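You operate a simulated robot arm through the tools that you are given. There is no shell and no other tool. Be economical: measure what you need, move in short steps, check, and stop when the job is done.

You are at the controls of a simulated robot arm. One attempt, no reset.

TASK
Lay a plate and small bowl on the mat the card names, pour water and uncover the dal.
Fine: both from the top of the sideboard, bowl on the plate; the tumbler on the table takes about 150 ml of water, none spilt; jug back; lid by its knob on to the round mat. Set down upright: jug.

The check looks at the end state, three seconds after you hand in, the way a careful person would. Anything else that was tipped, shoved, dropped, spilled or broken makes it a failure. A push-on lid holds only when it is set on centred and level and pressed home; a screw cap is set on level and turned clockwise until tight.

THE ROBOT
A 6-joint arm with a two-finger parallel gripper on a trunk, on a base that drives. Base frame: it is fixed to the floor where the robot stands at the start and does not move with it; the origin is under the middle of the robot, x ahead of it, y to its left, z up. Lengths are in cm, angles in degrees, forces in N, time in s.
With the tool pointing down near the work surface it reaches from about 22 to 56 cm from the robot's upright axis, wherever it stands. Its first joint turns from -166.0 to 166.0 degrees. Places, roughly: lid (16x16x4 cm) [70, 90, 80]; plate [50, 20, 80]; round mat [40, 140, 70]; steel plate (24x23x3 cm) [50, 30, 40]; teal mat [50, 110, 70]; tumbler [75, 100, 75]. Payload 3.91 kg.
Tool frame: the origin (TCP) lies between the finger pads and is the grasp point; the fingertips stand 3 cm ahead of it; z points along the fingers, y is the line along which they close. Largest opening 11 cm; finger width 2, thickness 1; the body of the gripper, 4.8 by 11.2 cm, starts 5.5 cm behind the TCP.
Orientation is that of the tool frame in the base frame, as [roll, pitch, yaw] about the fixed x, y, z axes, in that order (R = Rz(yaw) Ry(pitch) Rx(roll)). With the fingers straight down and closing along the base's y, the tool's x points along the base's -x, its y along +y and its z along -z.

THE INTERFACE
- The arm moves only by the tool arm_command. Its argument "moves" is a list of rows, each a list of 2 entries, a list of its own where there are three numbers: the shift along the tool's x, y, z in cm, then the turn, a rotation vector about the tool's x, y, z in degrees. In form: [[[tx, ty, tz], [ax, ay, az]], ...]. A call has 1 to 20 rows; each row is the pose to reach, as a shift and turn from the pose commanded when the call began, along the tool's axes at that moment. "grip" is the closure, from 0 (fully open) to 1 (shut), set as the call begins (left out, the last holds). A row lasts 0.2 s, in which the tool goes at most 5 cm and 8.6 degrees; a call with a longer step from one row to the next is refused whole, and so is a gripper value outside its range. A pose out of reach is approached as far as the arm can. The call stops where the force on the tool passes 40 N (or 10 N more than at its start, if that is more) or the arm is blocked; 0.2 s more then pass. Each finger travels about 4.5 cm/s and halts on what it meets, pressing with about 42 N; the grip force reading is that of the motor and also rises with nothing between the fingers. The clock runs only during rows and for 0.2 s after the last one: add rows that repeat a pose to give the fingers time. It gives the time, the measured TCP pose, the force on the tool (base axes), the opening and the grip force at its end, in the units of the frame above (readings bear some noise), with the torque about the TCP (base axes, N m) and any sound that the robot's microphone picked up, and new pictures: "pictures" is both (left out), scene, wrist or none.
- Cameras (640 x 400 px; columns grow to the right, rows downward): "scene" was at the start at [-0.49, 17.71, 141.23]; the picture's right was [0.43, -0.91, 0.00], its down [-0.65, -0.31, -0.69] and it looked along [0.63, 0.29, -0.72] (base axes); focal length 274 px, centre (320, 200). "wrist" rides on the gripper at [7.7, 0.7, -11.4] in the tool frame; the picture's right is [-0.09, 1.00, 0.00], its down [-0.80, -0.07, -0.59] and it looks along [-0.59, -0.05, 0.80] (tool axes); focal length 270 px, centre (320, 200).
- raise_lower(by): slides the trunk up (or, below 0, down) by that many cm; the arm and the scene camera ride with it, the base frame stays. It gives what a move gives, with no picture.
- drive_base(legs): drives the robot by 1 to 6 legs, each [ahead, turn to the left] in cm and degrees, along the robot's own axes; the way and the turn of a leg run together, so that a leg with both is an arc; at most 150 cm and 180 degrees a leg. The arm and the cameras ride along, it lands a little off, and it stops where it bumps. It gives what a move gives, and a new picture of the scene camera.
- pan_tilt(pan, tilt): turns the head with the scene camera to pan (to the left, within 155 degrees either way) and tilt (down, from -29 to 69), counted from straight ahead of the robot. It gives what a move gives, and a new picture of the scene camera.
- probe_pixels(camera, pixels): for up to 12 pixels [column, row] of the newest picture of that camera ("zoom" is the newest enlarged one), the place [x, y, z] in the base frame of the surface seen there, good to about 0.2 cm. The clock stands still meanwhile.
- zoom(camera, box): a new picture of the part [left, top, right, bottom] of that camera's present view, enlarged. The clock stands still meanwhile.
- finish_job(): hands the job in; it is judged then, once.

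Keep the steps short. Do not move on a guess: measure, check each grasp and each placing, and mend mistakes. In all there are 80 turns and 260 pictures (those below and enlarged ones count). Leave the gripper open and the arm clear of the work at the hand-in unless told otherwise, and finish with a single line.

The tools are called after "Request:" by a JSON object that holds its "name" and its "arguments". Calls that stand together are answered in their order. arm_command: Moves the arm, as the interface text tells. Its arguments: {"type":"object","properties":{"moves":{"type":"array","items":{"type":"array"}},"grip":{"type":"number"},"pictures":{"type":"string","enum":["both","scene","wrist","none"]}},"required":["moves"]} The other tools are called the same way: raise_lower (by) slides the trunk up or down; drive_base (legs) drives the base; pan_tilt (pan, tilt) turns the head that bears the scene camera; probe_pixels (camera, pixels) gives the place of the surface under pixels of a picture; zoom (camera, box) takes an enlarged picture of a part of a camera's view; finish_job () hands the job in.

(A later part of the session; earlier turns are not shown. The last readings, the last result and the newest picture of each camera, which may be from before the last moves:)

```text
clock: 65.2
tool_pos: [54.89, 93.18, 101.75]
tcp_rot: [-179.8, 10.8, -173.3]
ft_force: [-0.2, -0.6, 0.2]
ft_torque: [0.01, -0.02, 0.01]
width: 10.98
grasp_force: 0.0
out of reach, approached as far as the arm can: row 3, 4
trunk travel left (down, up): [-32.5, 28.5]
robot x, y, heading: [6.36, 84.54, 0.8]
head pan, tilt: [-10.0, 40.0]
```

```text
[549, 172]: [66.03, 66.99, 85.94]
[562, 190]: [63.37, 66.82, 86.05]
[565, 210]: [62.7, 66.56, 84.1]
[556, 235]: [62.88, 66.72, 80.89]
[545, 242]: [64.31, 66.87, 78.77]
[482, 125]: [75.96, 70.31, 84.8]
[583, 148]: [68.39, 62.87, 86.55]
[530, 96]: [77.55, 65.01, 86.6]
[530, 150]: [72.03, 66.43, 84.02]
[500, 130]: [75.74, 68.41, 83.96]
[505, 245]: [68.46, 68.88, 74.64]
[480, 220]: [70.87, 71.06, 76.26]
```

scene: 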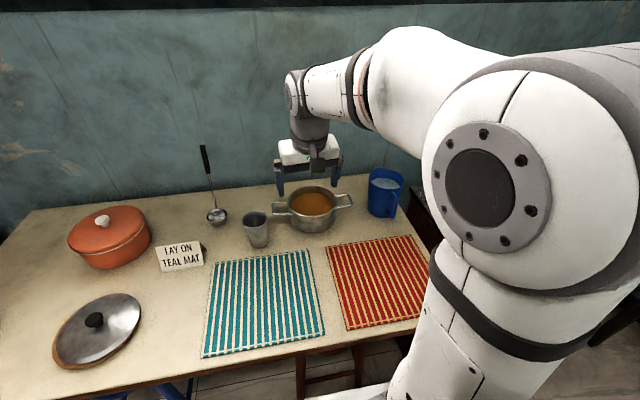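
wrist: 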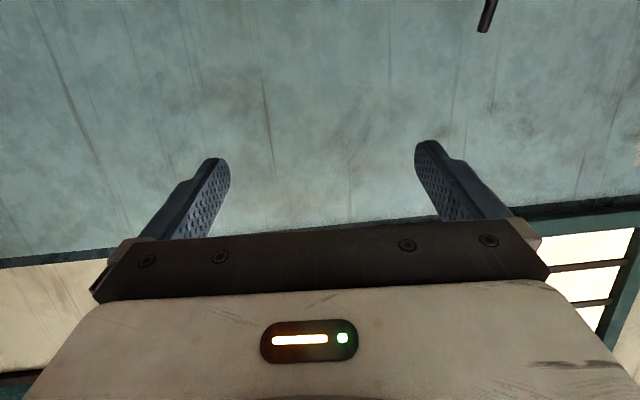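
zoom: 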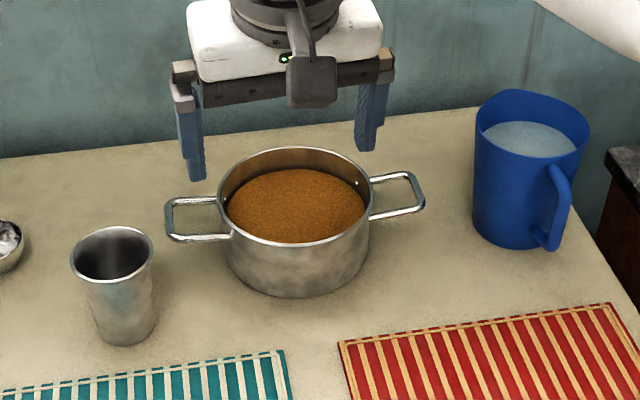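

The jug's handle points to −x at y≈66.8: vertical strap at x≈63.4, top corner near z 86, water surface at z≈84, rim at ≈87. I'll move to a pre-grasp 10 cm back along a 45° tilted approach to the handle.

Request:
{"name": "arm_command", "arguments": {"moves": [[[0.37, -3.31, 1.21], [0.4, -4.27, 0.75]], [[0.74, -6.61, 2.42], [0.8, -8.54, 1.5]], [[1.11, -9.92, 3.62], [1.19, -12.81, 2.26]], [[1.48, -13.22, 4.83], [1.59, -17.08, 3.01]], [[1.85, -16.53, 6.04], [1.99, -21.35, 3.76]], [[2.22, -19.84, 7.25], [2.39, -25.62, 4.52]], [[2.59, -23.14, 8.45], [2.78, -29.89, 5.27]], [[2.96, -26.45, 9.66], [3.18, -34.16, 6.02]]]}}

```text
clock: 67.0
tool_pos: [56.77, 66.54, 91.89]
tcp_rot: [-179.7, 45.1, 180.0]
ft_force: [0.0, 0.7, 0.1]
ft_torque: [-0.03, 0.01, 0.0]
width: 10.99
grasp_force: 0.1
trunk travel left (down, up): [-32.5, 28.5]
robot x, y, heading: [6.45, 84.87, 1.0]
head pan, tilt: [-10.0, 40.0]
```

scene: 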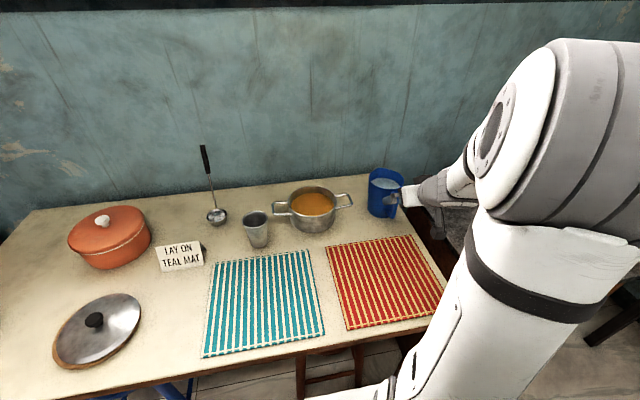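
wrist: 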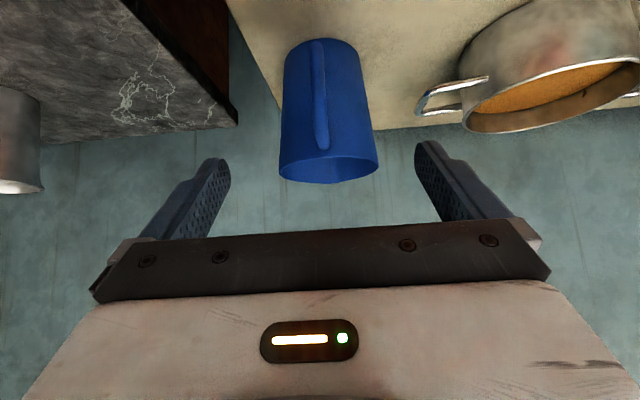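

Request:
{"name": "zoom", "arguments": {"camera": "wrist", "box": [240, 20, 420, 200]}}

Request:
{"name": "probe_pixels", "arguments": {"camera": "wrist", "pixels": [[319, 50], [319, 80], [322, 110], [324, 130], [324, 146], [313, 100], [328, 100], [280, 165], [378, 160], [334, 182], [286, 60], [358, 60]]}}

```text
2.22 times, centred on (330, 110) of wrist
```

zoom: 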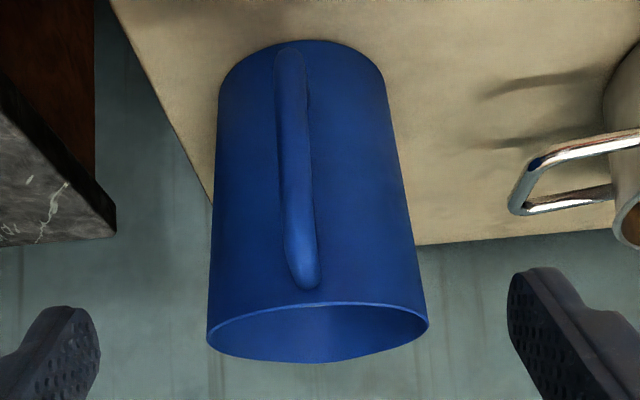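

```text
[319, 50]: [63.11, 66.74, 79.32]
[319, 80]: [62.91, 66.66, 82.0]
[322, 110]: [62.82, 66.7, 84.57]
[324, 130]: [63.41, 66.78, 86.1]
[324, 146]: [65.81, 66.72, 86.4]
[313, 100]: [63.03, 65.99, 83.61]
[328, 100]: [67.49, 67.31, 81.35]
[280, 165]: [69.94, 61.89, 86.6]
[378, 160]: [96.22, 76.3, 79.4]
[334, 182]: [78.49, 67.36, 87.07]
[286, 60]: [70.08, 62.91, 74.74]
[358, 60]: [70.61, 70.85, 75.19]
```

The handle is centred at y=66.7. I'll advance 10.2 cm so the handle's upper corner lies between the pads.

Request:
{"name": "arm_command", "arguments": {"moves": [[[0.1, 0.2, 4], [0, 0, 0]], [[0.2, 0.2, 7.5], [0, 0, 0]], [[0.2, 0.2, 9.2], [0, 0, 0]], [[0.2, 0.2, 10.2], [0, 0, 0]]], "pictures": "both"}}

```text
clock: 68.0
tool_pos: [63.99, 66.9, 84.53]
tcp_rot: [-179.6, 45.1, -179.7]
ft_force: [0.3, 0.0, 0.3]
ft_torque: [0.03, -0.01, 0.0]
width: 11.0
grasp_force: 0.0
trunk travel left (down, up): [-32.5, 28.5]
robot x, y, heading: [5.9, 84.58, 1.3]
head pan, tilt: [-10.0, 40.0]
```

scene: 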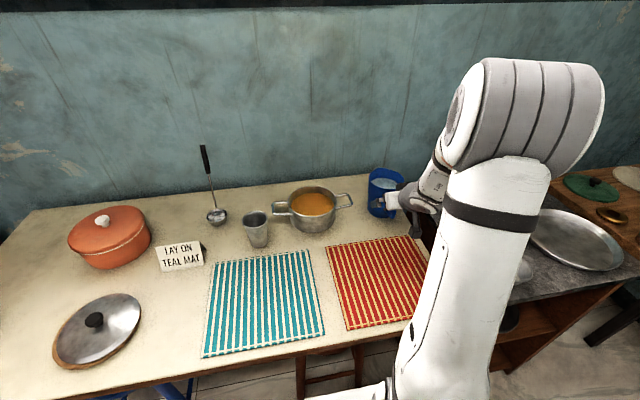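
wrist: 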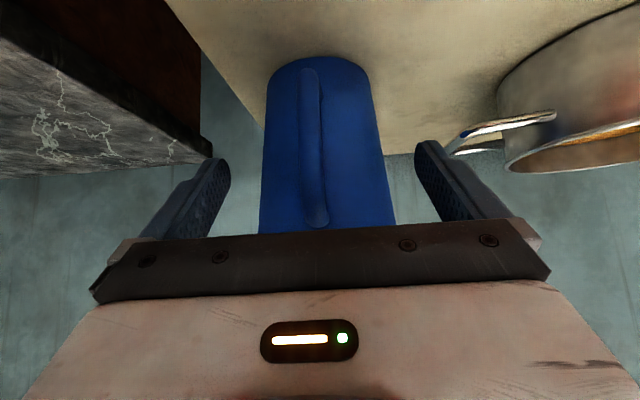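

The pose is right. I'll close on the handle.

Request:
{"name": "arm_command", "arguments": {"moves": [[[0, 0, 0], [0, 0, 0]], [[0, 0, 0], [0, 0, 0]], [[0, 0, 0], [0, 0, 0]], [[0, 0, 0], [0, 0, 0]], [[0, 0, 0], [0, 0, 0]], [[0, 0, 0], [0, 0, 0]], [[0, 0, 0], [0, 0, 0]]], "grip": 1, "pictures": "wrist"}}

```text
clock: 69.6
tool_pos: [64.01, 66.76, 84.5]
tcp_rot: [-179.7, 45.1, -179.8]
ft_force: [-0.7, -1.1, 0.8]
ft_torque: [0.16, 0.0, -0.06]
width: 1.15
grasp_force: 41.9
trunk travel left (down, up): [-32.5, 28.5]
robot x, y, heading: [5.82, 84.49, 0.7]
head pan, tilt: [-10.0, 40.0]
```

wrist: 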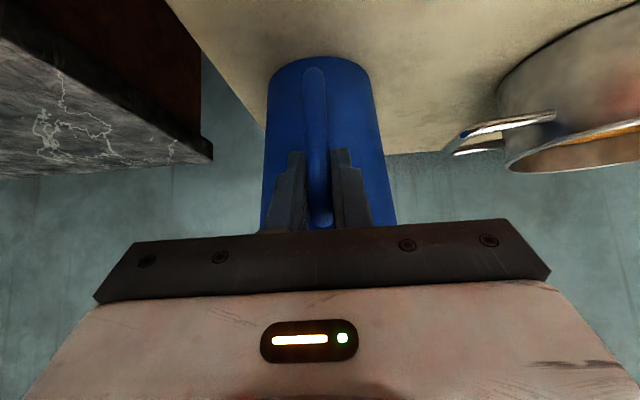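

The handle is held (width 1.15). I'll lift slowly 1.5 cm and read force and torque for slip.

Request:
{"name": "arm_command", "arguments": {"moves": [[[-0.2, 0, -0.2], [0, 0, 0]], [[-0.4, 0, -0.4], [0, 0, 0]], [[-0.7, 0, -0.7], [0, 0, 0]], [[-1.06, 0, -1.06], [0, 0, 0]], [[-1.06, 0, -1.06], [0, 0, 0]]]}}

```text
clock: 70.8
tool_pos: [64.06, 66.9, 86.0]
tcp_rot: [-179.6, 45.0, -179.7]
ft_force: [-0.2, 0.3, -6.3]
ft_torque: [0.0, 0.5, 0.02]
width: 1.16
grasp_force: 42.0
trunk travel left (down, up): [-32.5, 28.5]
robot x, y, heading: [6.05, 84.98, 1.1]
head pan, tilt: [-10.0, 40.0]
```

scene: 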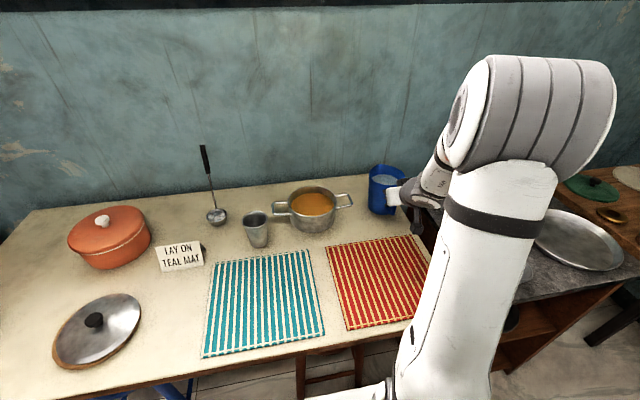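
wrist: 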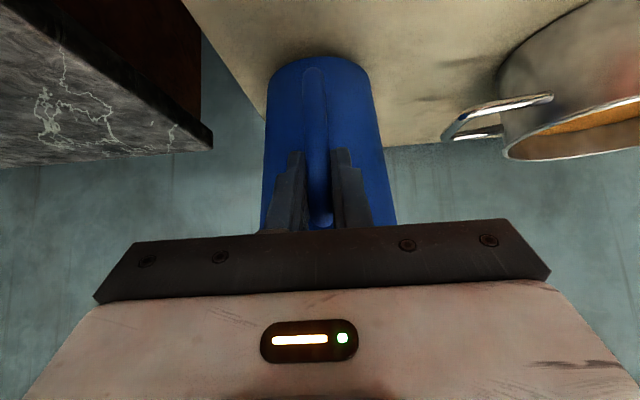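

The jug is lifted at 6.3 N with no visible slip. I'll lift 13 cm more, gently, and take the tumbler's geometry.

Request:
{"name": "arm_command", "arguments": {"moves": [[[-0.5, 0, -0.5], [0, 0, 0]], [[-1.5, 0, -1.5], [0, 0, 0]], [[-3, 0, -3], [0, 0, 0]], [[-4.5, 0, -4.5], [0, 0, 0]], [[-6, 0, -6], [0, 0, 0]], [[-7.5, 0, -7.5], [0, 0, 0]], [[-8.7, 0, -8.7], [0, 0, 0]], [[-9.2, 0, -9.2], [0, 0, 0]], [[-9.2, 0, -9.2], [0, 0, 0]]]}}

Request:
{"name": "zoom", "arguments": {"camera": "scene", "box": [220, 140, 420, 265]}}

Request:
{"name": "probe_pixels", "arguments": {"camera": "zoom", "pixels": [[73, 245], [151, 245], [112, 264], [112, 229], [125, 340], [98, 340], [112, 270], [112, 255]]}}

```text
clock: 72.8
tool_pos: [64.06, 66.96, 98.93]
tcp_rot: [-179.6, 45.2, -179.9]
ft_force: [0.4, -0.1, -6.2]
ft_torque: [0.0, 0.45, -0.01]
width: 1.17
grasp_force: 42.0
trunk travel left (down, up): [-32.5, 28.5]
robot x, y, heading: [6.08, 84.53, 0.8]
head pan, tilt: [-10.0, 40.0]
```

scene: 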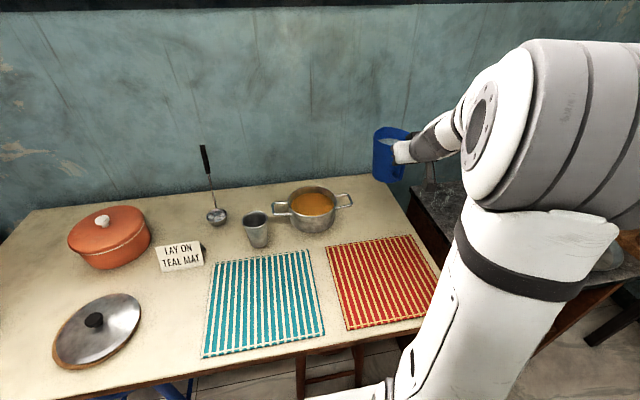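
wrist: 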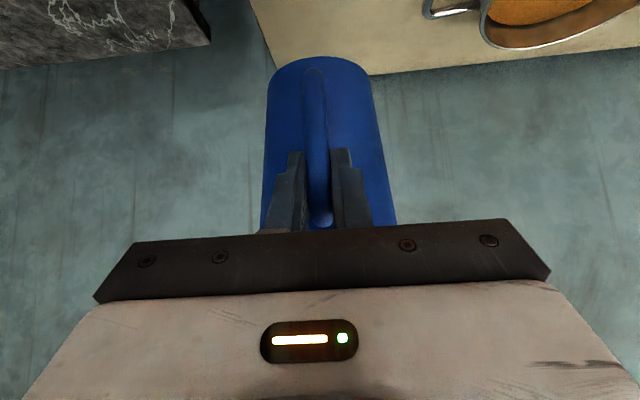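

```text
3.20 times, centred on (320, 202) of scene
```

zoom: 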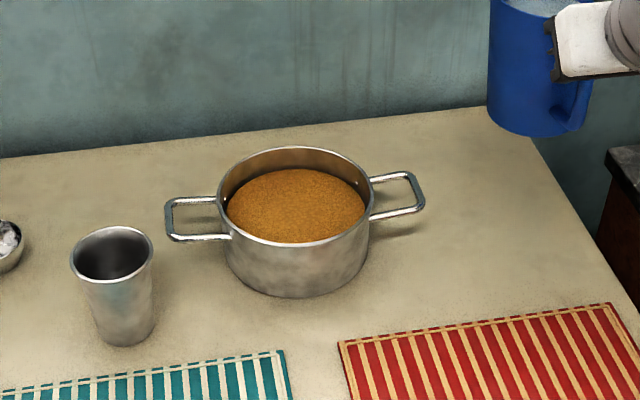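

```text
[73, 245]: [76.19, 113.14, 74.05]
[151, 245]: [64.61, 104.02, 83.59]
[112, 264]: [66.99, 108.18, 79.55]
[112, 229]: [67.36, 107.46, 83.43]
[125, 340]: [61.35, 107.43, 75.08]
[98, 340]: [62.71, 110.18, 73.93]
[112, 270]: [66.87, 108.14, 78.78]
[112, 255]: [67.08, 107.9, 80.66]
```

The tumbler's centre is about (64,107.6), rim z 83.5, radius 3.4. I'll carry the level jug slowly to (47,107.6,99).

Request:
{"name": "arm_command", "arguments": {"moves": [[[0.24, 0.8, -0.24], [0, 0, 0]], [[0.84, 2.85, -0.85], [0, 0, 0]], [[1.68, 5.7, -1.7], [0, 0, 0]], [[2.64, 8.95, -2.66], [0, 0, 0]], [[3.6, 12.2, -3.63], [0, 0, 0]], [[4.56, 15.5, -4.6], [0, 0, 0]], [[5.52, 18.7, -5.57], [0, 0, 0]], [[6.48, 22, -6.53], [0, 0, 0]], [[7.44, 25.2, -7.5], [0, 0, 0]], [[8.4, 28.5, -8.47], [0, 0, 0]], [[9.36, 31.7, -9.44], [0, 0, 0]], [[10.32, 35, -10.4], [0, 0, 0]], [[11.04, 37.4, -11.1], [0, 0, 0]], [[11.6, 39.3, -11.7], [0, 0, 0]], [[11.9, 40.4, -12], [0, 0, 0]], [[12, 40.7, -12.1], [0, 0, 0]]]}}

```text
clock: 76.2
tool_pos: [46.95, 107.82, 98.79]
tcp_rot: [-179.7, 45.1, -179.7]
ft_force: [0.0, 0.0, -5.5]
ft_torque: [-0.01, 0.5, -0.02]
width: 1.17
grasp_force: 41.6
trunk travel left (down, up): [-32.5, 28.5]
robot x, y, heading: [6.18, 84.77, 0.8]
head pan, tilt: [-10.0, 40.0]
```

scene: 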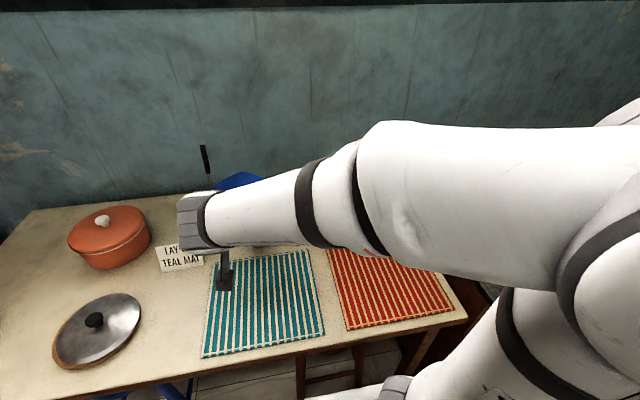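
wrist: 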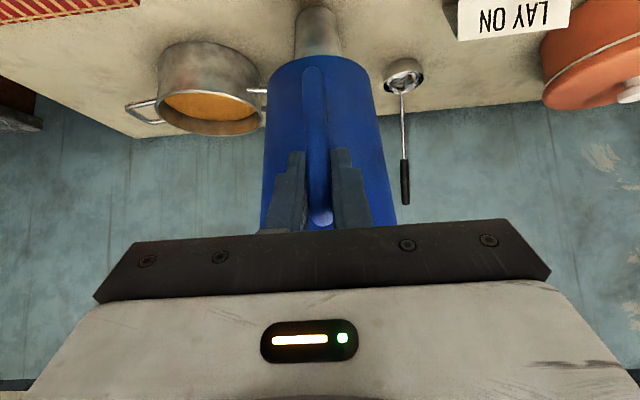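

The arm hides the tumbler in this pose, so I'll measure the poured amount by weight and confirm by eye afterwards. First some baseline weight readings.

Request:
{"name": "arm_command", "arguments": {"moves": [[[0, 0, 0], [0, 0, 0]], [[0, 0, 0], [0, 0, 0]]], "pictures": "none"}}

Request:
{"name": "arm_command", "arguments": {"moves": [[[0, 0, 0], [0, 0, 0]]], "pictures": "none"}}

Request:
{"name": "arm_command", "arguments": {"moves": [[[0, 0, 0], [0, 0, 0]]], "pictures": "none"}}

Request:
{"name": "arm_command", "arguments": {"moves": [[[0, 0, 0], [0, 0, 0]]], "pictures": "none"}}

Request:
{"name": "arm_command", "arguments": {"moves": [[[0, 0, 0.2], [0, 3, 0]], [[0.02, 0, 0.3], [0, 6, 0]], [[0.04, -0.1, 0.4], [0, 9, 0]], [[0.06, -0.1, 0.6], [0, 12, 0]], [[0.1, -0.15, 0.8], [0, 15, 0]], [[0.1, -0.15, 0.9], [0, 18, 0]], [[0.1, -0.15, 1], [0, 20, 0]], [[0.1, -0.15, 1.03], [0, 22, 0]]], "pictures": "both"}}

```text
clock: 76.8
tool_pos: [47.03, 107.7, 98.71]
tcp_rot: [-179.6, 45.2, -179.7]
ft_force: [-1.0, -0.2, -7.7]
ft_torque: [-0.01, 0.47, 0.02]
width: 1.19
grasp_force: 42.1
trunk travel left (down, up): [-32.5, 28.5]
robot x, y, heading: [6.14, 84.88, 0.6]
head pan, tilt: [-10.0, 40.0]
```

```text
clock: 77.2
tool_pos: [46.91, 107.66, 98.77]
tcp_rot: [-179.6, 45.1, -179.8]
ft_force: [0.7, 0.4, -6.6]
ft_torque: [0.0, 0.49, 0.01]
width: 1.17
grasp_force: 42.6
trunk travel left (down, up): [-32.5, 28.5]
robot x, y, heading: [6.13, 84.78, 1.1]
head pan, tilt: [-10.0, 40.0]
```

```text
clock: 77.6
tool_pos: [47.02, 107.8, 98.74]
tcp_rot: [-179.5, 45.2, -179.8]
ft_force: [-0.5, 0.2, -7.3]
ft_torque: [-0.01, 0.47, -0.03]
width: 1.18
grasp_force: 41.7
trunk travel left (down, up): [-32.5, 28.5]
robot x, y, heading: [6.04, 84.75, 1.1]
head pan, tilt: [-10.0, 40.0]
```

```text
clock: 78.0
tool_pos: [46.94, 107.75, 98.82]
tcp_rot: [-179.6, 45.1, -179.9]
ft_force: [0.0, -0.5, -7.4]
ft_torque: [0.02, 0.48, 0.02]
width: 1.16
grasp_force: 42.2
trunk travel left (down, up): [-32.5, 28.5]
robot x, y, heading: [6.08, 84.37, 1.2]
head pan, tilt: [-10.0, 40.0]
```

```text
clock: 79.8
tool_pos: [47.63, 107.47, 97.94]
tcp_rot: [-179.8, 23.1, -179.8]
ft_force: [0.4, 0.0, -6.7]
ft_torque: [0.01, 0.31, 0.02]
width: 1.15
grasp_force: 42.0
trunk travel left (down, up): [-32.5, 28.5]
robot x, y, heading: [6.19, 84.65, 0.7]
head pan, tilt: [-10.0, 40.0]
```

scene: 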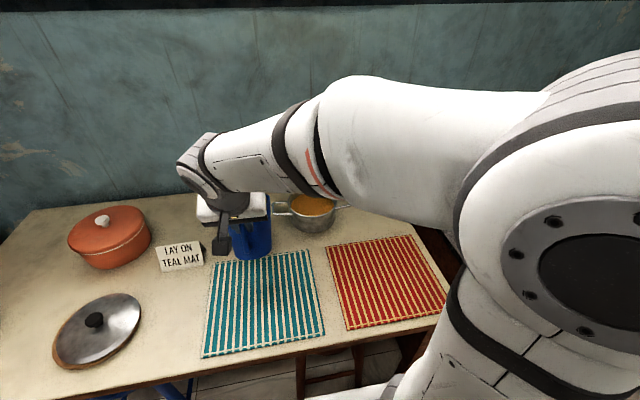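
wrist: 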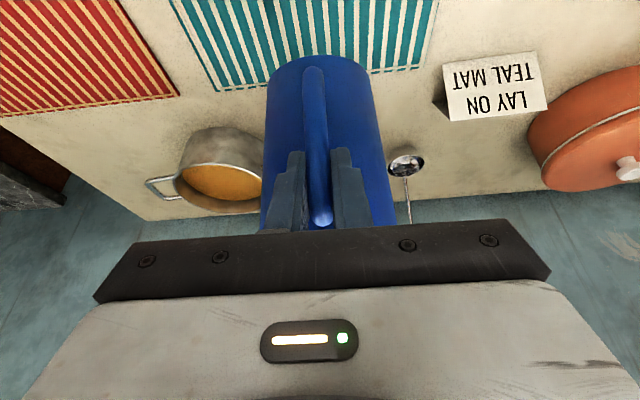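

The baseline weight is about 6.7 N and the torque about 0.48 N·m with the jug level. Torque is the steadier signal, and 150 ml should lower it by about 0.137. I'll lower so the lip sits above the tumbler's near side.

Request:
{"name": "arm_command", "arguments": {"moves": [[[0.5, 0.1, 1.3], [0, 0, 0]], [[1.2, 0.15, 3], [0, 0, 0]], [[2, 0.15, 4.6], [0, 0, 0]], [[2.5, 0.15, 5.5], [0, 0, 0]], [[2.5, 0.15, 5.5], [0, 0, 0]]]}}

```text
clock: 81.0
tool_pos: [47.48, 107.59, 91.95]
tcp_rot: [-179.8, 23.1, -179.8]
ft_force: [0.3, -0.2, -5.9]
ft_torque: [-0.01, 0.31, 0.01]
width: 1.18
grasp_force: 42.0
trunk travel left (down, up): [-32.5, 28.5]
robot x, y, heading: [5.69, 84.67, 0.8]
head pan, tilt: [-10.0, 40.0]
```

scene: 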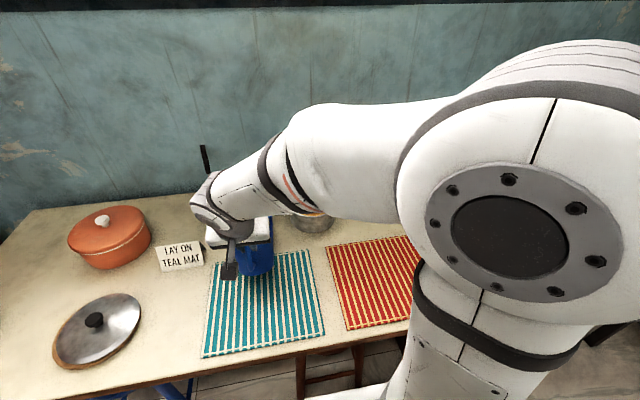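
wrist: 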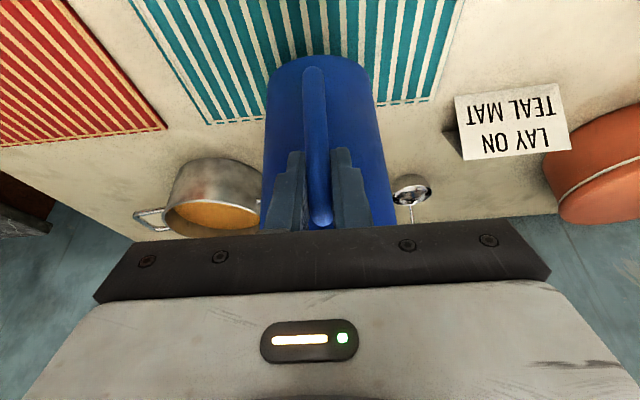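

The position is good: lip near (62,107.6,89). First careful pour: tilt to about 36°, hold briefly, return to 22°.

Request:
{"name": "arm_command", "arguments": {"moves": [[[-0.62, 0, -0.82], [0, 4, 0]], [[-1.31, 0, -1.62], [0, 8, 0]], [[-1.67, 0, -1.98], [0, 10, 0]], [[-2.04, 0, -2.35], [0, 12, 0]], [[-2.43, 0, -2.69], [0, 14, 0]], [[-2.43, 0, -2.69], [0, 14, 0]], [[-2.43, 0, -2.69], [0, 14, 0]], [[-1.31, 0, -1.62], [0, 8, 0]], [[0, 0, 0], [0, 0, 0]], [[0, 0, 0], [0, 0, 0]], [[0, 0, 0], [0, 0, 0]]], "pictures": "both"}}

Request:
{"name": "arm_command", "arguments": {"moves": [[[0, 0, 0], [0, 0, 0]]], "pictures": "none"}}

Request:
{"name": "arm_command", "arguments": {"moves": [[[0, 0, 0], [0, 0, 0]]], "pictures": "none"}}

```text
clock: 83.4
tool_pos: [47.56, 107.45, 91.9]
tcp_rot: [-179.7, 23.2, -179.9]
ft_force: [-0.1, 0.3, -7.2]
ft_torque: [-0.02, 0.28, 0.0]
width: 1.15
grasp_force: 42.3
trunk travel left (down, up): [-32.5, 28.5]
robot x, y, heading: [6.16, 84.54, 1.1]
head pan, tilt: [-10.0, 40.0]
```

scene: 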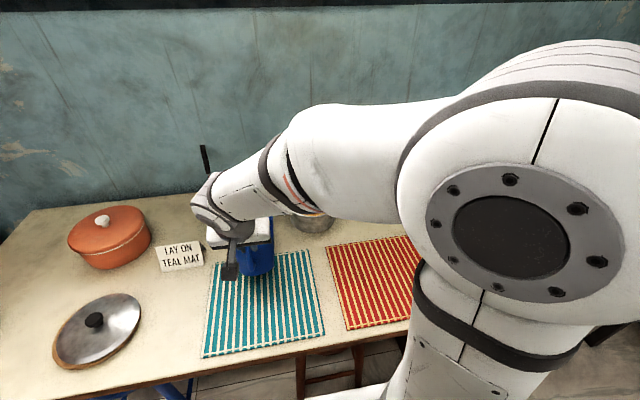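
wrist: 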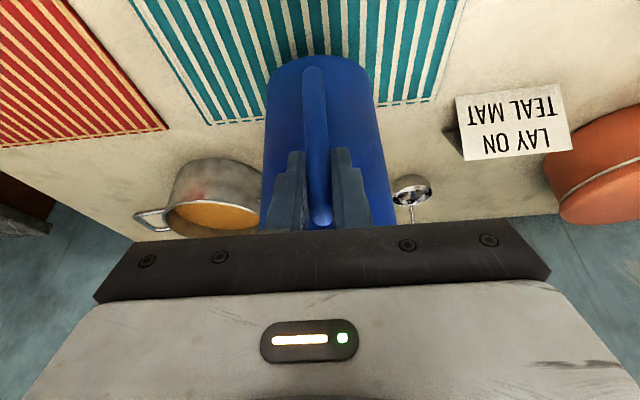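

```text
clock: 83.8
tool_pos: [47.45, 107.5, 91.82]
tcp_rot: [-179.7, 23.1, 180.0]
ft_force: [0.4, 0.1, -6.1]
ft_torque: [0.0, 0.31, 0.01]
width: 1.16
grasp_force: 41.6
trunk travel left (down, up): [-32.5, 28.5]
robot x, y, heading: [5.89, 84.8, 1.0]
head pan, tilt: [-10.0, 40.0]
```

```text
clock: 84.2
tool_pos: [47.58, 107.58, 91.84]
tcp_rot: [-179.7, 23.0, 179.9]
ft_force: [0.0, -0.3, -6.0]
ft_torque: [-0.01, 0.34, 0.0]
width: 1.17
grasp_force: 41.5
trunk travel left (down, up): [-32.5, 28.5]
robot x, y, heading: [6.15, 84.48, 0.7]
head pan, tilt: [-10.0, 40.0]
```

The torque hardly changed, so little or nothing has been poured. Next pour: to 40°.

Request:
{"name": "arm_command", "arguments": {"moves": [[[-0.62, 0, -0.82], [0, 4, 0]], [[-1.31, 0, -1.62], [0, 8, 0]], [[-2.04, 0, -2.35], [0, 12, 0]], [[-2.83, 0, -3.03], [0, 16, 0]], [[-3.24, 0, -3.35], [0, 18, 0]], [[-3.24, 0, -3.35], [0, 18, 0]], [[-3.24, 0, -3.35], [0, 18, 0]], [[-3.24, 0, -3.35], [0, 18, 0]], [[-2.04, 0, -2.35], [0, 12, 0]], [[-0.62, 0, -0.82], [0, 4, 0]], [[0, 0, 0], [0, 0, 0]], [[0, 0, 0], [0, 0, 0]], [[0, 0, 0], [0, 0, 0]]], "pictures": "both"}}

Request:
{"name": "arm_command", "arguments": {"moves": [[[0, 0, 0], [0, 0, 0]]], "pictures": "none"}}

Request:
{"name": "arm_command", "arguments": {"moves": [[[0, 0, 0], [0, 0, 0]]], "pictures": "none"}}

Request:
{"name": "arm_command", "arguments": {"moves": [[[0, 0, 0], [0, 0, 0]]], "pictures": "none"}}

```text
clock: 87.0
tool_pos: [47.47, 107.6, 91.96]
tcp_rot: [-179.7, 23.1, -180.0]
ft_force: [-0.5, 0.4, -5.9]
ft_torque: [-0.04, 0.3, 0.0]
width: 1.18
grasp_force: 42.2
trunk travel left (down, up): [-32.5, 28.5]
robot x, y, heading: [5.88, 84.71, 1.0]
head pan, tilt: [-10.0, 40.0]
```

scene: 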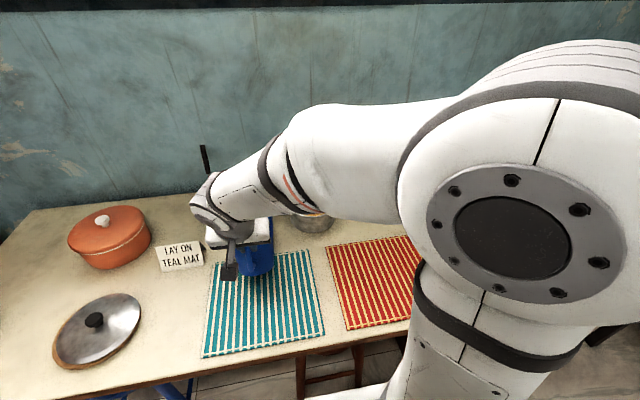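
wrist: 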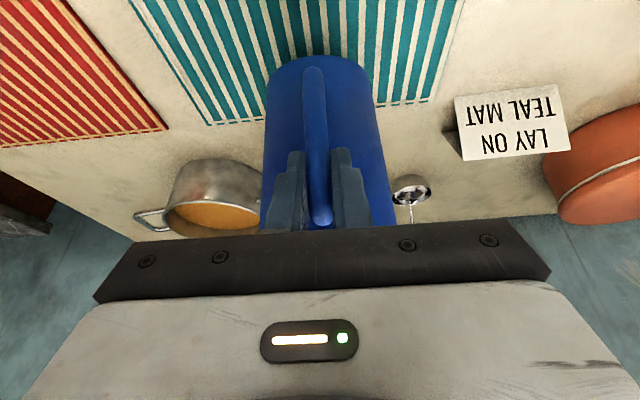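

```text
clock: 87.4
tool_pos: [47.52, 107.67, 91.9]
tcp_rot: [-179.7, 23.1, 180.0]
ft_force: [-0.5, 0.5, -5.9]
ft_torque: [-0.02, 0.32, -0.01]
width: 1.16
grasp_force: 42.4
trunk travel left (down, up): [-32.5, 28.5]
robot x, y, heading: [5.67, 84.91, 1.1]
head pan, tilt: [-10.0, 40.0]
```

```text
clock: 87.8
tool_pos: [47.34, 107.66, 91.89]
tcp_rot: [-179.6, 23.1, 180.0]
ft_force: [-0.2, -0.4, -5.2]
ft_torque: [-0.01, 0.31, -0.03]
width: 1.16
grasp_force: 41.9
trunk travel left (down, up): [-32.5, 28.5]
robot x, y, heading: [5.8, 85.0, 1.0]
head pan, tilt: [-10.0, 40.0]
```

```text
clock: 88.2
tool_pos: [47.54, 107.53, 92.05]
tcp_rot: [-179.7, 23.1, 179.9]
ft_force: [0.0, 0.5, -6.3]
ft_torque: [-0.01, 0.29, -0.02]
width: 1.21
grasp_force: 41.8
trunk travel left (down, up): [-32.5, 28.5]
robot x, y, heading: [6.19, 84.76, 1.1]
head pan, tilt: [-10.0, 40.0]
```

There's little change still. Next, 44° with a short hold.

Request:
{"name": "arm_command", "arguments": {"moves": [[[-0.62, 0, -0.82], [0, 4, 0]], [[-1.31, 0, -1.62], [0, 8, 0]], [[-2.04, 0, -2.35], [0, 12, 0]], [[-2.83, 0, -3.03], [0, 16, 0]], [[-3.66, 0, -3.66], [0, 20, 0]], [[-4.1, 0, -3.96], [0, 22, 0]], [[-4.1, 0, -3.96], [0, 22, 0]], [[-4.1, 0, -3.96], [0, 22, 0]], [[-2.83, 0, -3.03], [0, 16, 0]], [[-1.31, 0, -1.62], [0, 8, 0]], [[0, 0, 0], [0, 0, 0]], [[0, 0, 0], [0, 0, 0]], [[0, 0, 0], [0, 0, 0]]], "pictures": "none"}}

Request:
{"name": "arm_command", "arguments": {"moves": [[[0, 0, 0], [0, 0, 0]]], "pictures": "none"}}

Request:
{"name": "arm_command", "arguments": {"moves": [[[0, 0, 0], [0, 0, 0]]], "pictures": "none"}}

Request:
{"name": "arm_command", "arguments": {"moves": [[[0, 0, 0], [0, 0, 0]]], "pictures": "none"}}

```text
clock: 91.0
tool_pos: [47.54, 107.69, 91.84]
tcp_rot: [-179.7, 23.2, 180.0]
ft_force: [-1.0, 0.2, -4.9]
ft_torque: [0.0, 0.27, 0.04]
width: 1.2
grasp_force: 42.0
trunk travel left (down, up): [-32.5, 28.5]
robot x, y, heading: [5.91, 84.72, 1.2]
head pan, tilt: [-10.0, 40.0]
```

```text
clock: 91.4
tool_pos: [47.67, 107.53, 91.96]
tcp_rot: [-179.7, 23.1, 179.9]
ft_force: [1.2, 0.1, -5.8]
ft_torque: [0.01, 0.32, -0.01]
width: 1.15
grasp_force: 42.8
trunk travel left (down, up): [-32.5, 28.5]
robot x, y, heading: [6.34, 84.57, 1.2]
head pan, tilt: [-10.0, 40.0]
```

```text
clock: 91.8
tool_pos: [47.51, 107.6, 91.92]
tcp_rot: [-179.7, 23.0, 180.0]
ft_force: [-0.1, 0.0, -5.5]
ft_torque: [0.01, 0.28, 0.01]
width: 1.17
grasp_force: 41.9
trunk travel left (down, up): [-32.5, 28.5]
robot x, y, heading: [6.12, 84.64, 1.0]
head pan, tilt: [-10.0, 40.0]
```

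```text
clock: 92.2
tool_pos: [47.63, 107.64, 92.01]
tcp_rot: [-179.7, 23.1, -179.9]
ft_force: [0.2, 0.4, -5.1]
ft_torque: [0.01, 0.29, 0.0]
width: 1.14
grasp_force: 42.5
trunk travel left (down, up): [-32.5, 28.5]
robot x, y, heading: [5.63, 85.21, 1.1]
head pan, tilt: [-10.0, 40.0]
```

The weight has dropped by about 1 N. I'll level and raise the jug and move it right so I can see the tumbler.

Request:
{"name": "arm_command", "arguments": {"moves": [[[-0.4, 0, -1.1], [0, -4, 0]], [[-0.8, 0, -2.3], [0, -8, 0]], [[-1.2, 0, -3.6], [0, -12, 0]], [[-1.7, 0, -5], [0, -16, 0]], [[-2.1, 0, -6.1], [0, -20, 0]], [[-2.28, 0, -6.64], [0, -22, 0]], [[-2.28, -1, -6.64], [0, -22, 0]], [[-2.28, -3, -6.64], [0, -22, 0]], [[-2.28, -6, -6.64], [0, -22, 0]], [[-2.28, -9, -6.64], [0, -22, 0]], [[-2.28, -12, -6.64], [0, -22, 0]], [[-2.28, -15, -6.64], [0, -22, 0]], [[-2.28, -18, -6.64], [0, -22, 0]], [[-2.28, -21, -6.64], [0, -22, 0]], [[-2.28, -24, -6.64], [0, -22, 0]], [[-2.28, -26, -6.64], [0, -22, 0]], [[-2.28, -27, -6.64], [0, -22, 0]], [[-2.28, -27, -6.64], [0, -22, 0]]]}}

Request:
{"name": "zoom", "arguments": {"camera": "scene", "box": [200, 170, 320, 260]}}

Request:
{"name": "arm_command", "arguments": {"moves": [[[0, 0, 0], [0, 0, 0]]], "pictures": "none"}}

Request:
{"name": "arm_command", "arguments": {"moves": [[[0, 0, 0], [0, 0, 0]]], "pictures": "none"}}

Request:
{"name": "arm_command", "arguments": {"moves": [[[0, 0, 0], [0, 0, 0]]], "pictures": "none"}}

```text
clock: 96.0
tool_pos: [46.8, 80.48, 99.09]
tcp_rot: [-179.5, 45.0, -179.7]
ft_force: [0.3, -0.4, -4.9]
ft_torque: [-0.03, 0.37, -0.03]
width: 1.17
grasp_force: 42.1
trunk travel left (down, up): [-32.5, 28.5]
robot x, y, heading: [5.94, 84.73, 0.9]
head pan, tilt: [-10.0, 40.0]
```

scene: 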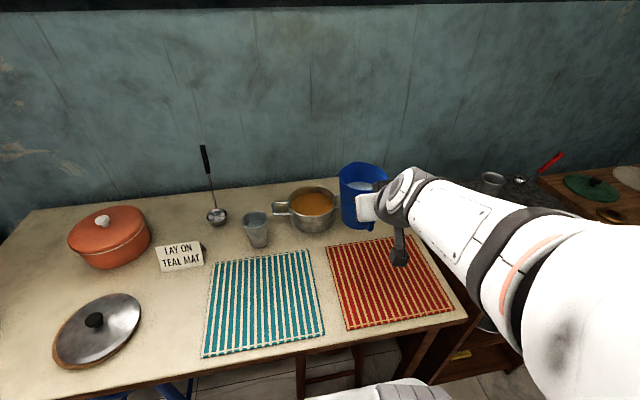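
wrist: 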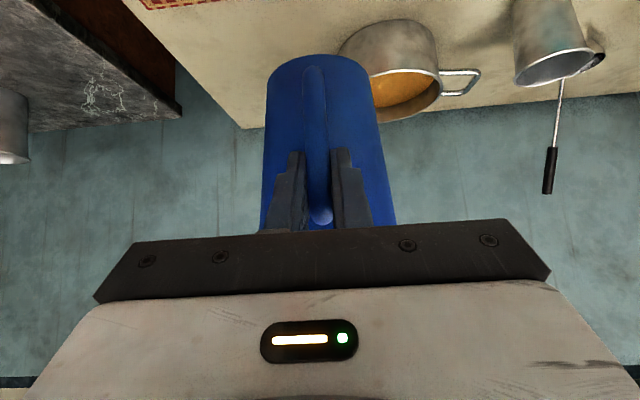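

```text
4.44 times, centred on (260, 215) of scene
```

zoom: 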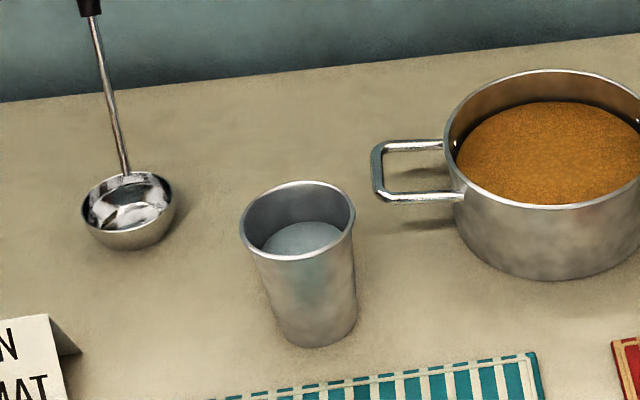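

```text
clock: 96.4
tool_pos: [46.83, 80.56, 98.94]
tcp_rot: [-179.6, 45.1, -179.8]
ft_force: [-0.2, -0.4, -4.9]
ft_torque: [0.04, 0.37, 0.0]
width: 1.15
grasp_force: 41.7
trunk travel left (down, up): [-32.5, 28.5]
robot x, y, heading: [6.06, 84.88, 1.1]
head pan, tilt: [-10.0, 40.0]
```

```text
clock: 96.8
tool_pos: [46.86, 80.65, 99.11]
tcp_rot: [-179.5, 45.1, -179.9]
ft_force: [0.4, 0.1, -4.5]
ft_torque: [0.01, 0.38, 0.01]
width: 1.17
grasp_force: 42.1
trunk travel left (down, up): [-32.5, 28.5]
robot x, y, heading: [6.03, 84.35, 0.9]
head pan, tilt: [-10.0, 40.0]
```

```text
clock: 97.2
tool_pos: [46.89, 80.59, 99.01]
tcp_rot: [-179.6, 45.1, -179.7]
ft_force: [0.1, -1.4, -5.3]
ft_torque: [-0.01, 0.37, -0.02]
width: 1.19
grasp_force: 42.6
trunk travel left (down, up): [-32.5, 28.5]
robot x, y, heading: [6.33, 84.8, 1.0]
head pan, tilt: [-10.0, 40.0]
```

By torque about 117 ml has been poured (by weight perhaps 170, noisy). I'll probe the water level in the tumbler and the remaining level in the jug.

Request:
{"name": "probe_pixels", "arguments": {"camera": "zoom", "pixels": [[300, 238], [310, 245], [290, 250], [325, 240], [298, 183], [354, 225], [243, 235], [298, 340], [276, 338], [345, 335]]}}

Request:
{"name": "probe_pixels", "arguments": {"camera": "scene", "pixels": [[362, 186], [355, 186], [350, 170], [375, 172]]}}

Request:
{"name": "zoom", "arguments": {"camera": "scene", "box": [320, 140, 420, 240]}}

```text
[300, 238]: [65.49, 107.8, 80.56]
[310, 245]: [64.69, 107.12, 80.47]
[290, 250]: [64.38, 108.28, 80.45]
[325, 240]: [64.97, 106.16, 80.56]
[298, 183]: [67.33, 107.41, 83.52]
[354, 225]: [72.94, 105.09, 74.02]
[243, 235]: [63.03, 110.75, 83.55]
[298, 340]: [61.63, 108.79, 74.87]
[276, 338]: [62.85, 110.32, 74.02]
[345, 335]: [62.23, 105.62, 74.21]
```

```text
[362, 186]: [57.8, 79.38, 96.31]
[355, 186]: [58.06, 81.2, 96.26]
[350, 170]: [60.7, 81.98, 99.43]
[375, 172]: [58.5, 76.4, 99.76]
```

```text
4.00 times, centred on (370, 190) of scene
```

zoom: 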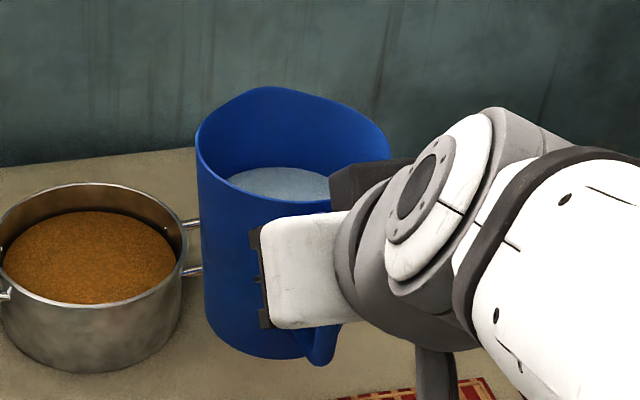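

The tumbler's level is z 80.5, roughly 130 ml, and the jug's drop agrees. I'll go back for about 20 ml more, starting with the lateral move and lowering.

Request:
{"name": "arm_command", "arguments": {"moves": [[[0, 1, 0], [0, 0, 0]], [[0, 3, 0], [0, 0, 0]], [[0, 6, 0], [0, 0, 0]], [[0, 9, 0], [0, 0, 0]], [[0, 12, 0], [0, 0, 0]], [[0, 15, 0], [0, 0, 0]], [[0, 18, 0], [0, 0, 0]], [[0, 21, 0], [0, 0, 0]], [[0, 24, 0], [0, 0, 0]], [[0, 26, 0], [0, 0, 0]], [[0, 27, 0], [0, 0, 0]], [[0, 27, 0], [0, 4, 0]], [[0.5, 27, 0.6], [0, 8, 0]], [[1.2, 27, 1.4], [0, 12, 0]], [[2.2, 27, 2.5], [0, 16, 0]], [[3.3, 27, 3.8], [0, 20, 0]], [[4.2, 27, 4.8], [0, 22, 0]], [[4.6, 27, 5.3], [0, 22, 0]], [[4.6, 27, 5.3], [0, 22, 0]]], "pictures": "none"}}

```text
clock: 101.2
tool_pos: [47.47, 107.52, 91.98]
tcp_rot: [-179.7, 23.0, 180.0]
ft_force: [-0.4, 0.3, -5.3]
ft_torque: [-0.03, 0.24, 0.02]
width: 1.16
grasp_force: 41.3
trunk travel left (down, up): [-32.5, 28.5]
robot x, y, heading: [6.25, 84.15, 1.0]
head pan, tilt: [-10.0, 40.0]
```

Pour to about 45.5° with a short hold, return, then level, raise and move aside.

Request:
{"name": "arm_command", "arguments": {"moves": [[[-0.62, 0, -0.82], [0, 4, 0]], [[-1.31, 0, -1.62], [0, 8, 0]], [[-2.04, 0, -2.35], [0, 12, 0]], [[-2.83, 0, -3.03], [0, 16, 0]], [[-3.66, 0, -3.66], [0, 20, 0]], [[-4.1, 0, -3.96], [0, 22, 0]], [[-4.44, 0, -4.18], [0, 23.5, 0]], [[-4.44, 0, -4.18], [0, 23.5, 0]], [[-4.44, 0, -4.18], [0, 23.5, 0]], [[-2.83, 0, -3.03], [0, 16, 0]], [[-1.31, 0, -1.62], [0, 8, 0]], [[0, 0, 0], [0, 0, 0]], [[0, 0, 0], [0, 0, 0]], [[0, 0, 0], [0, 0, 0]]], "pictures": "none"}}

Request:
{"name": "arm_command", "arguments": {"moves": [[[-0.4, 0, -1.1], [0, -4, 0]], [[-0.8, 0, -2.3], [0, -8, 0]], [[-1.2, 0, -3.6], [0, -12, 0]], [[-1.7, 0, -5], [0, -16, 0]], [[-2.1, 0, -6.1], [0, -20, 0]], [[-2.28, 0, -6.64], [0, -22, 0]], [[-2.28, -1, -6.64], [0, -22, 0]], [[-2.28, -3, -6.64], [0, -22, 0]], [[-2.28, -6, -6.64], [0, -22, 0]], [[-2.28, -9, -6.64], [0, -22, 0]], [[-2.28, -12, -6.64], [0, -22, 0]], [[-2.28, -15, -6.64], [0, -22, 0]], [[-2.28, -18, -6.64], [0, -22, 0]], [[-2.28, -21, -6.64], [0, -22, 0]], [[-2.28, -24, -6.64], [0, -22, 0]], [[-2.28, -26, -6.64], [0, -22, 0]], [[-2.28, -27, -6.64], [0, -22, 0]], [[-2.28, -27, -6.64], [0, -22, 0]]]}}

Request:
{"name": "zoom", "arguments": {"camera": "scene", "box": [200, 170, 320, 260]}}

Request:
{"name": "probe_pixels", "arguments": {"camera": "zoom", "pixels": [[300, 235], [310, 240], [290, 240], [320, 232], [295, 225]]}}

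Request:
{"name": "probe_pixels", "arguments": {"camera": "scene", "pixels": [[362, 186], [355, 186], [358, 188]]}}

Request:
{"name": "arm_command", "arguments": {"moves": [[[0, 0, 0], [0, 0, 0]]], "pictures": "none"}}

Request:
{"name": "arm_command", "arguments": {"moves": [[[0, 0, 0], [0, 0, 0]]], "pictures": "none"}}

```text
clock: 104.2
tool_pos: [47.56, 107.55, 91.77]
tcp_rot: [-179.7, 23.2, 180.0]
ft_force: [-0.2, -0.9, -5.9]
ft_torque: [-0.02, 0.32, 0.01]
width: 1.19
grasp_force: 41.8
trunk travel left (down, up): [-32.5, 28.5]
robot x, y, heading: [6.15, 84.52, 0.8]
head pan, tilt: [-10.0, 40.0]
```

```text
clock: 108.0
tool_pos: [46.92, 80.51, 99.09]
tcp_rot: [-179.8, 45.1, -179.8]
ft_force: [0.0, -0.4, -4.7]
ft_torque: [-0.02, 0.4, 0.03]
width: 1.16
grasp_force: 41.8
trunk travel left (down, up): [-32.5, 28.5]
robot x, y, heading: [5.72, 84.56, 0.9]
head pan, tilt: [-10.0, 40.0]
```

scene: 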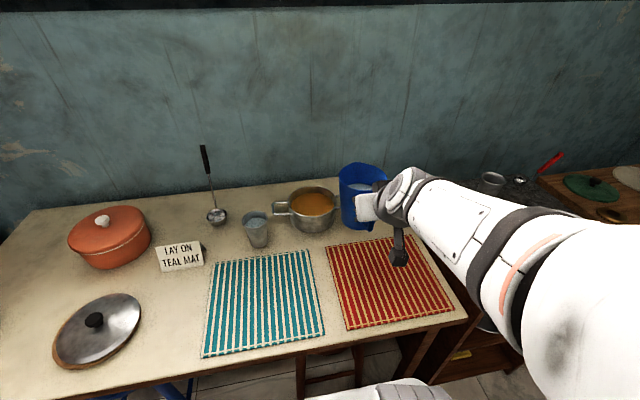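
wrist: 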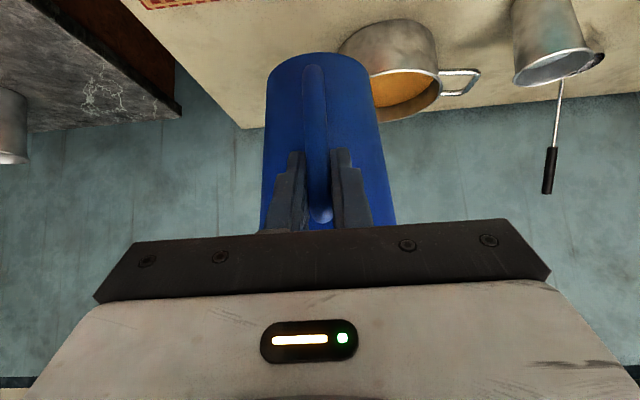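

```text
4.44 times, centred on (260, 215) of scene
```

zoom: 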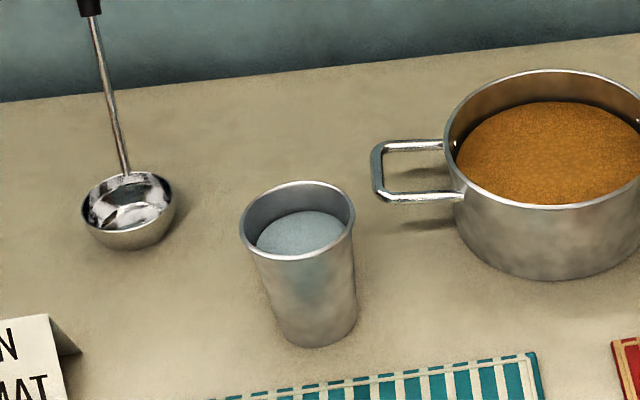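

```text
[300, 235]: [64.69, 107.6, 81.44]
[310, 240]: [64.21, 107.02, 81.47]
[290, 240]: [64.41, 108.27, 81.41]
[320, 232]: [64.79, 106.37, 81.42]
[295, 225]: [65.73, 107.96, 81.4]
```

```text
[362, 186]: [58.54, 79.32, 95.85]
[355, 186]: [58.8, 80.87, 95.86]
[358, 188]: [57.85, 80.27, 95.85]
```

```text
clock: 108.4
tool_pos: [46.83, 80.61, 99.02]
tcp_rot: [-179.6, 45.1, -179.8]
ft_force: [-0.2, -0.1, -5.5]
ft_torque: [0.0, 0.39, -0.02]
width: 1.15
grasp_force: 41.5
trunk travel left (down, up): [-32.5, 28.5]
robot x, y, heading: [5.83, 84.72, 1.0]
head pan, tilt: [-10.0, 40.0]
```

```text
clock: 108.8
tool_pos: [46.9, 80.66, 98.98]
tcp_rot: [-179.5, 45.1, -179.8]
ft_force: [-0.4, 0.7, -6.1]
ft_torque: [0.03, 0.38, 0.0]
width: 1.16
grasp_force: 42.2
trunk travel left (down, up): [-32.5, 28.5]
robot x, y, heading: [6.42, 84.88, 1.2]
head pan, tilt: [-10.0, 40.0]
```

The tumbler is now at z 81.42, about 155 ml, with no spill visible. I'll return the jug over its original spot and lower most of the way.

Request:
{"name": "arm_command", "arguments": {"moves": [[[-0.5, -0.6, 0.5], [0, 0, 0]], [[-1.6, -1.8, 1.6], [0, 0, 0]], [[-3.4, -3.8, 3.4], [0, 0, 0]], [[-5.2, -5.9, 5.2], [0, 0, 0]], [[-7, -7.9, 7], [0, 0, 0]], [[-8.8, -10, 8.8], [0, 0, 0]], [[-10.4, -11.8, 10.4], [0, 0, 0]], [[-11.6, -13.2, 11.6], [0, 0, 0]], [[-12.1, -13.8, 12.1], [0, 0, 0]], [[-12.1, -13.8, 12.1], [0, 0, 0]], [[-11.1, -13.8, 13.1], [0, 0, 0]], [[-9.4, -13.8, 14.8], [0, 0, 0]], [[-7.5, -13.8, 16.7], [0, 0, 0]], [[-5.6, -13.8, 18.6], [0, 0, 0]], [[-3.8, -13.8, 20.4], [0, 0, 0]], [[-2.9, -13.8, 21.3], [0, 0, 0]], [[-2.5, -13.8, 21.7], [0, 0, 0]]]}}

```text
clock: 112.4
tool_pos: [64.16, 66.71, 85.52]
tcp_rot: [-179.6, 45.1, -179.8]
ft_force: [0.0, -0.3, -4.7]
ft_torque: [0.0, 0.35, 0.0]
width: 1.16
grasp_force: 42.5
trunk travel left (down, up): [-32.5, 28.5]
robot x, y, heading: [6.29, 84.5, 1.1]
head pan, tilt: [-10.0, 40.0]
```

scene: 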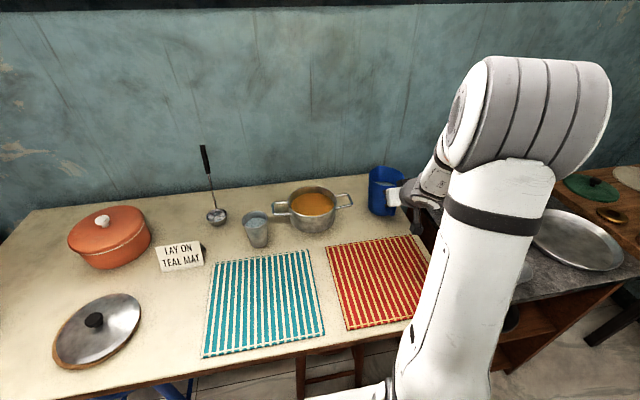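
wrist: 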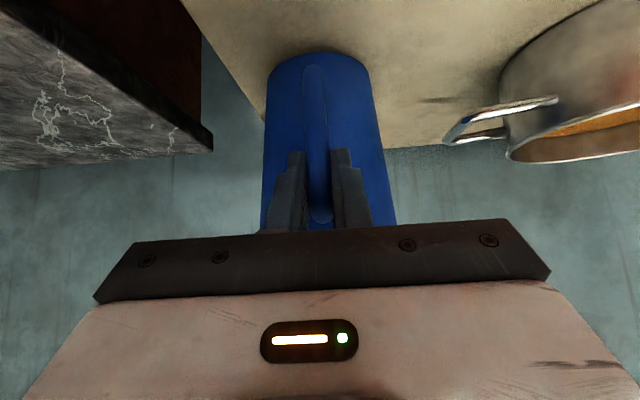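

I'll lower in small steps until the table carries the jug.

Request:
{"name": "arm_command", "arguments": {"moves": [[[0.18, 0, 0.18], [0, 0, 0]], [[0.35, 0, 0.35], [0, 0, 0]], [[0.5, 0, 0.5], [0, 0, 0]], [[0.6, 0, 0.6], [0, 0, 0]], [[0.6, 0, 0.6], [0, 0, 0]]], "pictures": "none"}}

Request:
{"name": "arm_command", "arguments": {"moves": [[[0.05, 0, 0.05], [0, 0, 0]], [[0.1, 0, 0.1], [0, 0, 0]], [[0.14, 0, 0.14], [0, 0, 0]]], "pictures": "wrist"}}

```text
clock: 113.6
tool_pos: [64.13, 66.79, 85.0]
tcp_rot: [-179.6, 45.4, -179.8]
ft_force: [-0.2, -1.5, 8.5]
ft_torque: [0.0, -1.23, -0.07]
width: 1.18
grasp_force: 42.5
trunk travel left (down, up): [-32.5, 28.5]
robot x, y, heading: [5.9, 85.04, 1.1]
head pan, tilt: [-10.0, 40.0]
```

```text
clock: 114.4
tool_pos: [64.03, 66.62, 84.74]
tcp_rot: [-179.6, 45.3, -179.9]
ft_force: [-6.3, -1.4, 12.7]
ft_torque: [0.23, -1.22, -0.05]
width: 1.19
grasp_force: 41.7
trunk travel left (down, up): [-32.5, 28.5]
robot x, y, heading: [5.86, 84.63, 1.2]
head pan, tilt: [-10.0, 40.0]
```

wrist: 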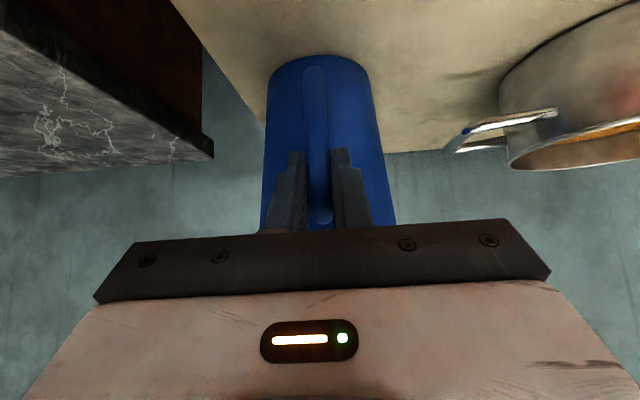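

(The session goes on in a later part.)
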